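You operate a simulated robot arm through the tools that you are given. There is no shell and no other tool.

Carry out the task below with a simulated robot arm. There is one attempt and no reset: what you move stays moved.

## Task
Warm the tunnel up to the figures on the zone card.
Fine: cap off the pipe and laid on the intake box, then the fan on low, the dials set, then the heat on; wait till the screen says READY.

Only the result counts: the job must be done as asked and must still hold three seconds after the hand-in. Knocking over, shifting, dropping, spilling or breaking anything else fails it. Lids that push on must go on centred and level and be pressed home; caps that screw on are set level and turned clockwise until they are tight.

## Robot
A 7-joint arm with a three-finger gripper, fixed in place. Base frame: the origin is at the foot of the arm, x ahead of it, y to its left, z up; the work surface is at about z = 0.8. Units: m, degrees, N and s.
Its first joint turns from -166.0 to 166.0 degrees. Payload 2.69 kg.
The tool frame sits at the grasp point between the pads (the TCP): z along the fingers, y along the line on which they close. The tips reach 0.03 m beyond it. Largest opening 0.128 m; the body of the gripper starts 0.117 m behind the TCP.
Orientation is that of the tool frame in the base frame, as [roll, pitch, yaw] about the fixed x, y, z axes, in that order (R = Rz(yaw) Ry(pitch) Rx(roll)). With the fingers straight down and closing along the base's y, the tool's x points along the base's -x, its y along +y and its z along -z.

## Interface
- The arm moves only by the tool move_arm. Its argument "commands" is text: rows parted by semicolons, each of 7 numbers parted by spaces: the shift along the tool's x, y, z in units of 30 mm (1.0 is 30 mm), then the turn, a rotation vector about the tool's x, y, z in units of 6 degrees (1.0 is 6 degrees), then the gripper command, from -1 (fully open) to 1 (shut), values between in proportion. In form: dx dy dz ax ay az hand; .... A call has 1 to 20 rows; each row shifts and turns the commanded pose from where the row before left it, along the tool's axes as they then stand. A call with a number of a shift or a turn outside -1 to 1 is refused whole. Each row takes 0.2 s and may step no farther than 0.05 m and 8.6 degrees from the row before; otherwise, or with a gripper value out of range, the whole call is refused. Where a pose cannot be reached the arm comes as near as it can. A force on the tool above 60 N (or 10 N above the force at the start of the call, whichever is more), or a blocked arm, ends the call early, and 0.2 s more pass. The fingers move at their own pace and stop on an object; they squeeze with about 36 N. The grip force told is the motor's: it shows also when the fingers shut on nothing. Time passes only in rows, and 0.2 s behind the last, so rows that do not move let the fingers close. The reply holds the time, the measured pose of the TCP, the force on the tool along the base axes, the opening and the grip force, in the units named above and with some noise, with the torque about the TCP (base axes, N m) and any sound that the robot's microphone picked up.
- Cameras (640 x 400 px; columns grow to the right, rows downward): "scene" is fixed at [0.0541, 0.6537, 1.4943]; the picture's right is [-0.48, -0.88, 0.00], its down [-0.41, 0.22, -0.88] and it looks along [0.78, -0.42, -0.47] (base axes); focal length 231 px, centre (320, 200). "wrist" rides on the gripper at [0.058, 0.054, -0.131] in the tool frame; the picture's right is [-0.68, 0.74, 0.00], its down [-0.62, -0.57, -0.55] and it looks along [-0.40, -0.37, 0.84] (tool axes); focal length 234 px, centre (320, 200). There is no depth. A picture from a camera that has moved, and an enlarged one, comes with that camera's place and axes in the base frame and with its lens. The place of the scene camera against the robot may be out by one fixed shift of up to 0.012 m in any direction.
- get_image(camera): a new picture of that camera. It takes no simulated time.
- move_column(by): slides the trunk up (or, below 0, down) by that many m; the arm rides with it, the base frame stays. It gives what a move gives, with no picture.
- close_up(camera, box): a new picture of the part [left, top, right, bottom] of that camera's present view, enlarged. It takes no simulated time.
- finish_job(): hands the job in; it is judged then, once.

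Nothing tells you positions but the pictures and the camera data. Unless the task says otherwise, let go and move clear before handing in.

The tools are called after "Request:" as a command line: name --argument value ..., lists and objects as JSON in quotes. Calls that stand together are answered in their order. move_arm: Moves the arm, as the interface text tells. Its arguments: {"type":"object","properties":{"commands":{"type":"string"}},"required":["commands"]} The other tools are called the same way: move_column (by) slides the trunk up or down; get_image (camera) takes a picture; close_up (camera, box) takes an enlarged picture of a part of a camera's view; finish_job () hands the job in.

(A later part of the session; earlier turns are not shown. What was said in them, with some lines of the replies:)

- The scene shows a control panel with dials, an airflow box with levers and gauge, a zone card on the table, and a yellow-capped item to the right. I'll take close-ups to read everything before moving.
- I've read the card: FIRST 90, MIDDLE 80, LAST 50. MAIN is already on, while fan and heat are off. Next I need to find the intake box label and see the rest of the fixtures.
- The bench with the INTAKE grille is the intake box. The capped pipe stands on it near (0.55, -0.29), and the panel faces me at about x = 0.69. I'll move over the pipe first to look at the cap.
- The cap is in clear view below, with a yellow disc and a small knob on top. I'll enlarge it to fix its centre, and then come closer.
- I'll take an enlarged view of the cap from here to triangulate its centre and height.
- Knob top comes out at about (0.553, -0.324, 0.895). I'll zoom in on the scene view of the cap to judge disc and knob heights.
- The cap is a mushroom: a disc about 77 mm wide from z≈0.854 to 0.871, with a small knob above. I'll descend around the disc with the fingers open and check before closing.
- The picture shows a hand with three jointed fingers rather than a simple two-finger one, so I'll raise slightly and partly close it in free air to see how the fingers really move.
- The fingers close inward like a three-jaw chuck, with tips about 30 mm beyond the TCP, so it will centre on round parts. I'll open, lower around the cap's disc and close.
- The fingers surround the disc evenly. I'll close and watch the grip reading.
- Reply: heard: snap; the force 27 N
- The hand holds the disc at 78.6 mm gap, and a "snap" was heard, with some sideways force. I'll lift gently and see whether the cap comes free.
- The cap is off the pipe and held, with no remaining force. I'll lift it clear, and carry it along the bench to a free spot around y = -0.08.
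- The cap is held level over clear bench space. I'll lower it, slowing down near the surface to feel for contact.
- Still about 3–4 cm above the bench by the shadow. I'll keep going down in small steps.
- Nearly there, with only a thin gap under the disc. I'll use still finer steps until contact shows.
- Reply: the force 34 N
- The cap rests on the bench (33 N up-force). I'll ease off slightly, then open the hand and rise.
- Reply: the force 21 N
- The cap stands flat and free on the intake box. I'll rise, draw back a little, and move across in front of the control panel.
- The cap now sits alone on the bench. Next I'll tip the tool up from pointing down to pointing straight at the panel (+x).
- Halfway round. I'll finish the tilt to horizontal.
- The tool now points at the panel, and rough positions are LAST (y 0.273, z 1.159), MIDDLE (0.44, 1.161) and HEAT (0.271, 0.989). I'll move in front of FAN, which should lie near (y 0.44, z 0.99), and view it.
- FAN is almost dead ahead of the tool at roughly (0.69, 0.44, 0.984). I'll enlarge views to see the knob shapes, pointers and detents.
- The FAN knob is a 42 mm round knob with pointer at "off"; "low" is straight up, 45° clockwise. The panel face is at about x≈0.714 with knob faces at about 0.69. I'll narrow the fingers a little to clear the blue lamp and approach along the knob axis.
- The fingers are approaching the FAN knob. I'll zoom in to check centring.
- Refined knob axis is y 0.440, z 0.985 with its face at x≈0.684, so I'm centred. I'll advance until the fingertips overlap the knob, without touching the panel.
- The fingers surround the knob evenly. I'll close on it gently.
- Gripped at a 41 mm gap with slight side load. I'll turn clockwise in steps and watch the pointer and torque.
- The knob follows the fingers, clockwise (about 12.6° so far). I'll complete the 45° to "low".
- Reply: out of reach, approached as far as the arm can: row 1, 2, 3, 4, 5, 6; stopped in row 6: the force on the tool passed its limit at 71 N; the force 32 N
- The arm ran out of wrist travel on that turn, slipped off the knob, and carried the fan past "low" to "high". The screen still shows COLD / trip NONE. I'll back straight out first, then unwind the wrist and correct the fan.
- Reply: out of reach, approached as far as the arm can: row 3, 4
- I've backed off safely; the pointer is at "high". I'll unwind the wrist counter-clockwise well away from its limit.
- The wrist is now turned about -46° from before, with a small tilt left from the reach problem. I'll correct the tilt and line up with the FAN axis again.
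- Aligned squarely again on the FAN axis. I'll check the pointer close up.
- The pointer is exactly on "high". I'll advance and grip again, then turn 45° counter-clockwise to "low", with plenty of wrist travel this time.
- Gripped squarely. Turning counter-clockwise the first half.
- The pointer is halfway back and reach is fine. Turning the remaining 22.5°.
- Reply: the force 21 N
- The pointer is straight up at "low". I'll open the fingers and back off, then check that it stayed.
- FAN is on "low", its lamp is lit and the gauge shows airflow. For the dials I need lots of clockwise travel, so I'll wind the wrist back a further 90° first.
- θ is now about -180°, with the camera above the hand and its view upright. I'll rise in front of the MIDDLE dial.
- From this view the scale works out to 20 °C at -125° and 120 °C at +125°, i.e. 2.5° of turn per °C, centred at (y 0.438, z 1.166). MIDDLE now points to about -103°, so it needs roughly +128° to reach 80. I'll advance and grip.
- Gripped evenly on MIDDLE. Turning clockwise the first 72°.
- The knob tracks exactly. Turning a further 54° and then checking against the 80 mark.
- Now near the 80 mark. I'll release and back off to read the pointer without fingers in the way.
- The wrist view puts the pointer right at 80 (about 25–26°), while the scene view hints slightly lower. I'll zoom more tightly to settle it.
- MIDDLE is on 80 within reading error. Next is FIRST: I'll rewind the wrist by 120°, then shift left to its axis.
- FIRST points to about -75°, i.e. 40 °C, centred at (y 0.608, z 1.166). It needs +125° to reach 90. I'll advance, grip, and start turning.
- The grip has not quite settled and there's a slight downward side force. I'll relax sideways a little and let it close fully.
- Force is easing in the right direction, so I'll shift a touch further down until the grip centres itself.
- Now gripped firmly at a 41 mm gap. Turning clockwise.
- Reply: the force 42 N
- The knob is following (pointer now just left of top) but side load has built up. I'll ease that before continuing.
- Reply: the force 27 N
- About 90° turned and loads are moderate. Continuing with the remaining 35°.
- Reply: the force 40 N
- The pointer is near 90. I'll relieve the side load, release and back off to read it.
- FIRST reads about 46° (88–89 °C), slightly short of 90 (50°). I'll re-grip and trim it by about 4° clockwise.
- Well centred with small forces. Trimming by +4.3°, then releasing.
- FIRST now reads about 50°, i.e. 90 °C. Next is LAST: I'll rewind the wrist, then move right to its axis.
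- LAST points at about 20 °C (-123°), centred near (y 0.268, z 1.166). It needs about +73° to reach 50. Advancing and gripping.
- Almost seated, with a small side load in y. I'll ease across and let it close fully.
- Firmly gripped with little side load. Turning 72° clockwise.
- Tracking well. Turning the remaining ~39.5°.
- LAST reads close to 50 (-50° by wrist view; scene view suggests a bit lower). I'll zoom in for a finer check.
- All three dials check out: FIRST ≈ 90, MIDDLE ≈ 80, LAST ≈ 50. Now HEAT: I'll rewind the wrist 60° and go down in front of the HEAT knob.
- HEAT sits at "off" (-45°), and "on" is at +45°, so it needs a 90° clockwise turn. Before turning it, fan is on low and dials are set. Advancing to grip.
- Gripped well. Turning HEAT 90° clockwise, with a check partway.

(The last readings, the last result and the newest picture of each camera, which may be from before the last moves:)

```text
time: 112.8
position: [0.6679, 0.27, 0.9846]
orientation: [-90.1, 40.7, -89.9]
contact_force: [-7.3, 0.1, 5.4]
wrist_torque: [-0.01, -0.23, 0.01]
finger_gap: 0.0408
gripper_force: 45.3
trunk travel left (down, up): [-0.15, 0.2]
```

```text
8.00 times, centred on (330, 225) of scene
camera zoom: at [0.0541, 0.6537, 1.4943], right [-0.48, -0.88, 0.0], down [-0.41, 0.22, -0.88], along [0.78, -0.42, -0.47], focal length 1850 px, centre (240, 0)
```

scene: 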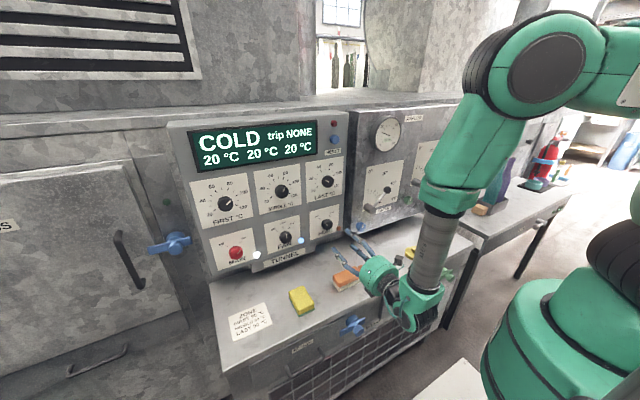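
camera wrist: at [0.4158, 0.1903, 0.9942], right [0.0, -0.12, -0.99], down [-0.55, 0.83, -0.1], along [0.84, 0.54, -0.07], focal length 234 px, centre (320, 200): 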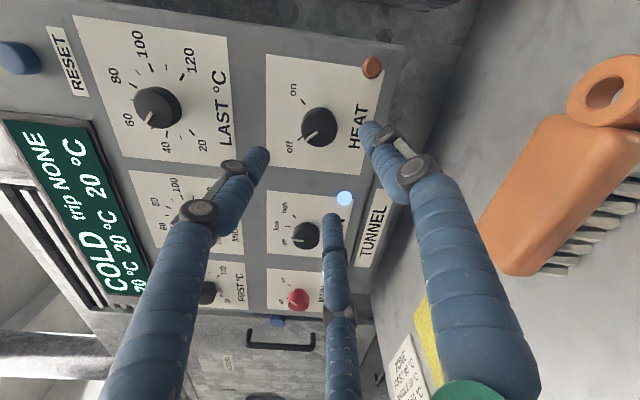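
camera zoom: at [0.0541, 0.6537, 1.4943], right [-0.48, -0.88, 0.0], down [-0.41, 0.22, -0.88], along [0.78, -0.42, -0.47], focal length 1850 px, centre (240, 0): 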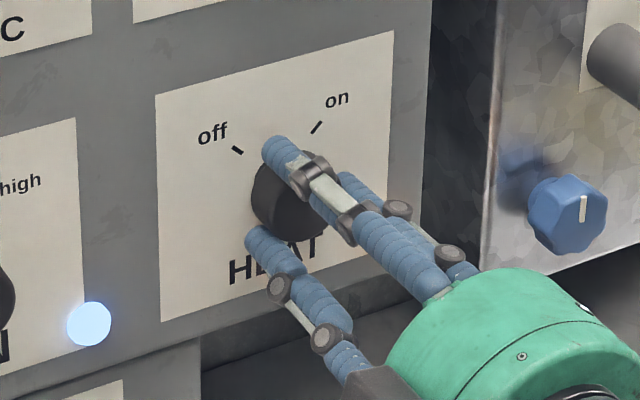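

The screen says WARMING with 25 °C in all zones. I'll release the knob, back off and verify it points to "on".

Request:
move_arm --commands "0 0 0 0 0 0 0.4;0 0 0 0 0 0 0.2;0 0 0 0 0 0 -0.17;0 0 0 0 0 0 -0.17;0 0 -0.5 0 0 0 -0.17;0 0 -1 0 0 0 -0.17;0 0 -1 0 0 0 -0.17;0 0 -1 0 0 0 -0.17;0 0 -1 0 0 0 -0.17;0 0 0 0 0 0 -0.17"

Request:
close_up --camera "scene" --box '[180, 110, 350, 280]'

Request:
get_image --camera "wrist"

Request:
close_up --camera "wrist" --box '[260, 80, 380, 170]'

```text
time: 115.0
position: [0.5318, 0.27, 0.9844]
orientation: [-90.0, 40.6, -90.1]
contact_force: [-0.7, 0.3, -0.4]
wrist_torque: [-0.01, 0.0, 0.02]
finger_gap: 0.0752
gripper_force: 0.0
trunk travel left (down, up): [-0.15, 0.2]
```

```text
2.35 times, centred on (265, 195) of scene
camera zoom: at [0.0541, 0.6537, 1.4943], right [-0.48, -0.88, 0.0], down [-0.41, 0.22, -0.88], along [0.78, -0.42, -0.47], focal length 544 px, centre (449, 212)
```

zoom: 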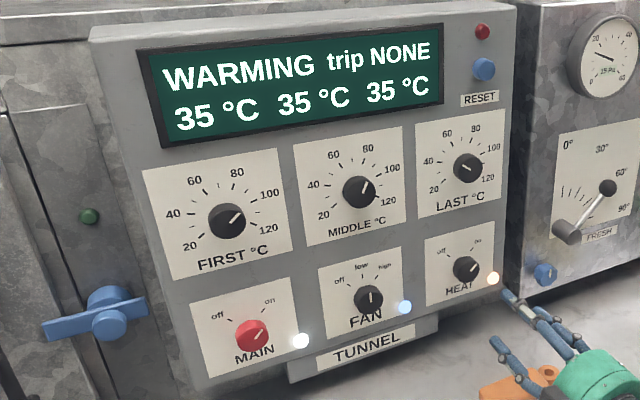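

```text
taken
camera wrist: at [0.4003, 0.2595, 0.906], right [0.0, 0.99, -0.12], down [-0.55, 0.1, 0.83], along [0.84, 0.07, 0.54], focal length 234 px, centre (320, 200)
```

wrist: 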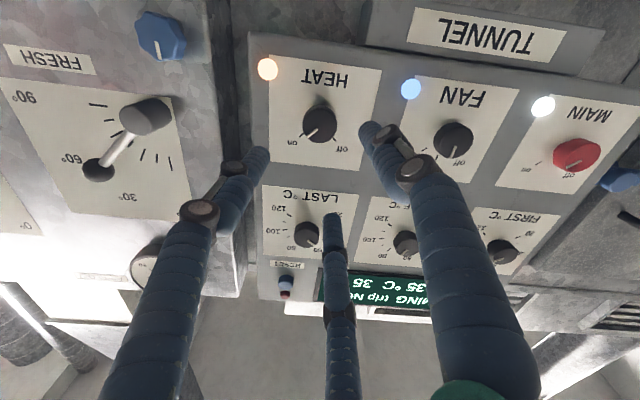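

```text
4.44 times, centred on (320, 125) of wrist
camera zoom: at [0.4003, 0.2595, 0.906], right [0.0, 0.99, -0.12], down [-0.55, 0.1, 0.83], along [0.84, 0.07, 0.54], focal length 1041 px, centre (320, 533)
```

zoom: 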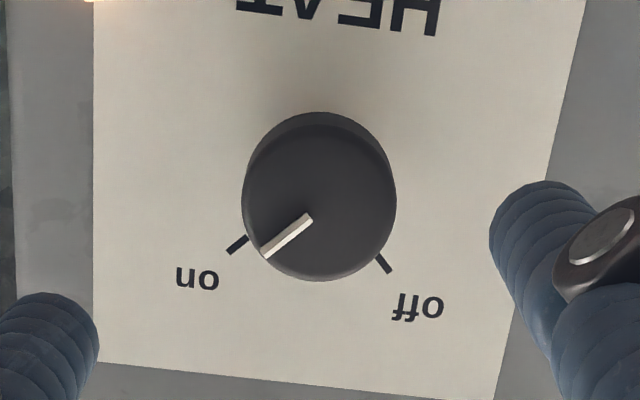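

HEAT is on and its lamp is lit, with temperatures climbing. I'll stay clear and wait for READY.

Request:
move_arm --commands "0 0 0 0 0 0 -0.17;0 0 0 0 0 0 -0.17;0 0 0 0 0 0 -0.17;0 0 0 0 0 0 -0.17;0 0 0 0 0 0 -0.17;0 0 0 0 0 0 -0.17;0 0 0 0 0 0 -0.17;0 0 0 0 0 0 -0.17;0 0 0 0 0 0 -0.17;0 0 0 0 0 0 -0.17;0 0 0 0 0 0 -0.17;0 0 0 0 0 0 -0.17;0 0 0 0 0 0 -0.17;0 0 0 0 0 0 -0.17;0 0 0 0 0 0 -0.17;0 0 0 0 0 0 -0.17;0 0 0 0 0 0 -0.17;0 0 0 0 0 0 -0.17;0 0 0 0 0 0 -0.17;0 0 0 0 0 0 -0.17"

Request:
close_up --camera "scene" --box '[180, 110, 350, 280]'

```text
time: 119.2
position: [0.5323, 0.2702, 0.9839]
orientation: [-90.1, 40.5, -90.0]
contact_force: [-1.2, 0.4, 0.0]
wrist_torque: [0.03, -0.01, 0.02]
finger_gap: 0.0748
gripper_force: 0.1
trunk travel left (down, up): [-0.15, 0.2]
```

```text
2.35 times, centred on (265, 195) of scene
camera zoom: at [0.0541, 0.6537, 1.4943], right [-0.48, -0.88, 0.0], down [-0.41, 0.22, -0.88], along [0.78, -0.42, -0.47], focal length 544 px, centre (449, 212)
```

zoom: 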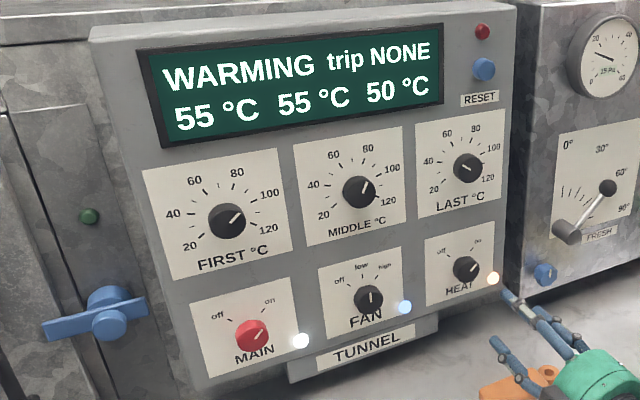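

LAST has reached 50 °C while the others are still rising. Waiting more.

Request:
move_arm --commands "0 0 0 0 0 0 -0.17;0 0 0 0 0 0 -0.17;0 0 0 0 0 0 -0.17;0 0 0 0 0 0 -0.17;0 0 0 0 0 0 -0.17;0 0 0 0 0 0 -0.17;0 0 0 0 0 0 -0.17;0 0 0 0 0 0 -0.17;0 0 0 0 0 0 -0.17;0 0 0 0 0 0 -0.17;0 0 0 0 0 0 -0.17;0 0 0 0 0 0 -0.17;0 0 0 0 0 0 -0.17;0 0 0 0 0 0 -0.17;0 0 0 0 0 0 -0.17;0 0 0 0 0 0 -0.17;0 0 0 0 0 0 -0.17;0 0 0 0 0 0 -0.17;0 0 0 0 0 0 -0.17;0 0 0 0 0 0 -0.17"

Request:
move_arm --commands "0 0 0 0 0 0 -0.17;0 0 0 0 0 0 -0.17;0 0 0 0 0 0 -0.17;0 0 0 0 0 0 -0.17;0 0 0 0 0 0 -0.17;0 0 0 0 0 0 -0.17;0 0 0 0 0 0 -0.17;0 0 0 0 0 0 -0.17;0 0 0 0 0 0 -0.17;0 0 0 0 0 0 -0.17;0 0 0 0 0 0 -0.17;0 0 0 0 0 0 -0.17;0 0 0 0 0 0 -0.17;0 0 0 0 0 0 -0.17;0 0 0 0 0 0 -0.17;0 0 0 0 0 0 -0.17;0 0 0 0 0 0 -0.17;0 0 0 0 0 0 -0.17;0 0 0 0 0 0 -0.17;0 0 0 0 0 0 -0.17"

Request:
close_up --camera "scene" --box '[180, 110, 350, 280]'

```text
time: 123.4
position: [0.5307, 0.2698, 0.9845]
orientation: [-90.0, 40.5, -89.9]
contact_force: [0.0, 0.7, 0.1]
wrist_torque: [0.0, -0.01, -0.02]
finger_gap: 0.0749
gripper_force: 0.0
trunk travel left (down, up): [-0.15, 0.2]
```

```text
time: 127.6
position: [0.5322, 0.2708, 0.9839]
orientation: [-90.0, 40.5, -89.9]
contact_force: [-0.8, 0.2, 0.4]
wrist_torque: [0.01, 0.0, 0.02]
finger_gap: 0.0749
gripper_force: 0.1
trunk travel left (down, up): [-0.15, 0.2]
```

```text
2.35 times, centred on (265, 195) of scene
camera zoom: at [0.0541, 0.6537, 1.4943], right [-0.48, -0.88, 0.0], down [-0.41, 0.22, -0.88], along [0.78, -0.42, -0.47], focal length 544 px, centre (449, 212)
```

zoom: 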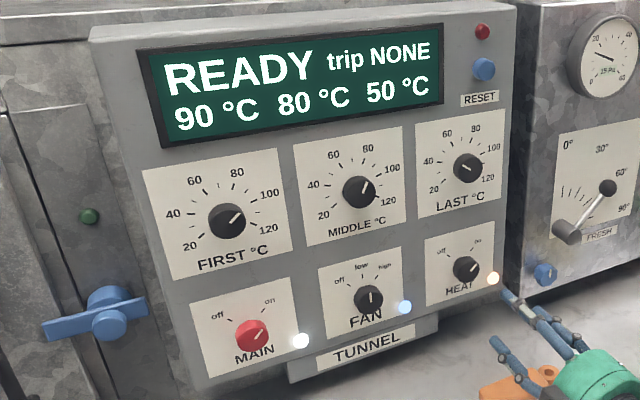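

READY, with 90 / 80 / 50 °C and no trip. I'll check the whole scene once more before handing in.

Request:
get_image --camera "scene"

Request:
close_up --camera "scene" --box '[280, 210, 480, 335]'

```text
taken
```

scene: 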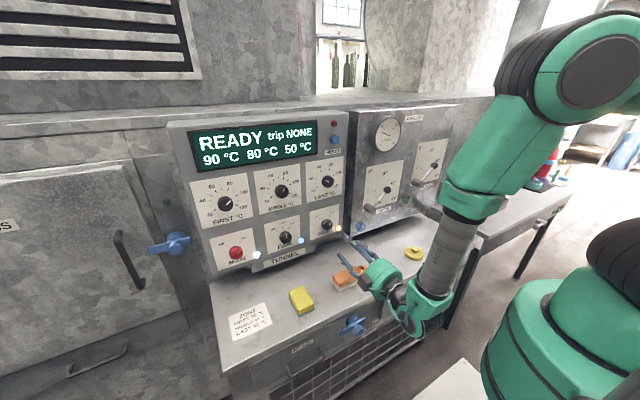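

```text
3.20 times, centred on (380, 272) of scene
camera zoom: at [0.0541, 0.6537, 1.4943], right [-0.48, -0.88, 0.0], down [-0.41, 0.22, -0.88], along [0.78, -0.42, -0.47], focal length 740 px, centre (128, -32)
```

zoom: 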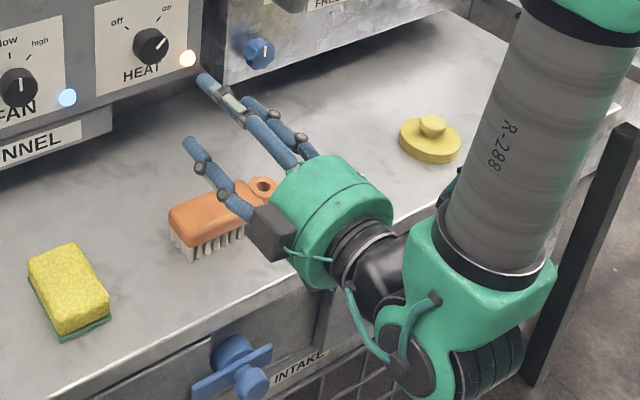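

The screen shows READY at 90/80/50, and fan is on low and heat on. The cap lies on the intake box, the brush and sponge are where they were, and the hand is open and clear of everything. Handing in.

Request:
finish_job

```text
The job is handed in.
```

The tunnel is warmed up: the screen showed READY at 90 / 80 / 50 °C (FIRST / MIDDLE / LAST) with trip NONE when I handed the job in.

- **Cap:** I took it off the pipe and laid it flat on the intake box.
- **Fan:** It is on low. While turning it, the wrist ran out of travel. The hand slipped off the knob, pressed against the panel hard enough to trip the force stop (71 N), and left the fan on high. I backed off and set it to low before touching the dials. Nothing tripped and I saw no damage.
- **Dials:** I set them to the zone card. By eye, each pointer is within about 1 °C of its mark. FIRST first came out nearer 88–89, so I re-gripped it and trimmed it to 90.
- **Heat:** It is on, and I turned it on last. READY came about 15 seconds later.

The hand is open and about 12 cm from the panel. The brush, sponge and everything else on the bench look as they were.
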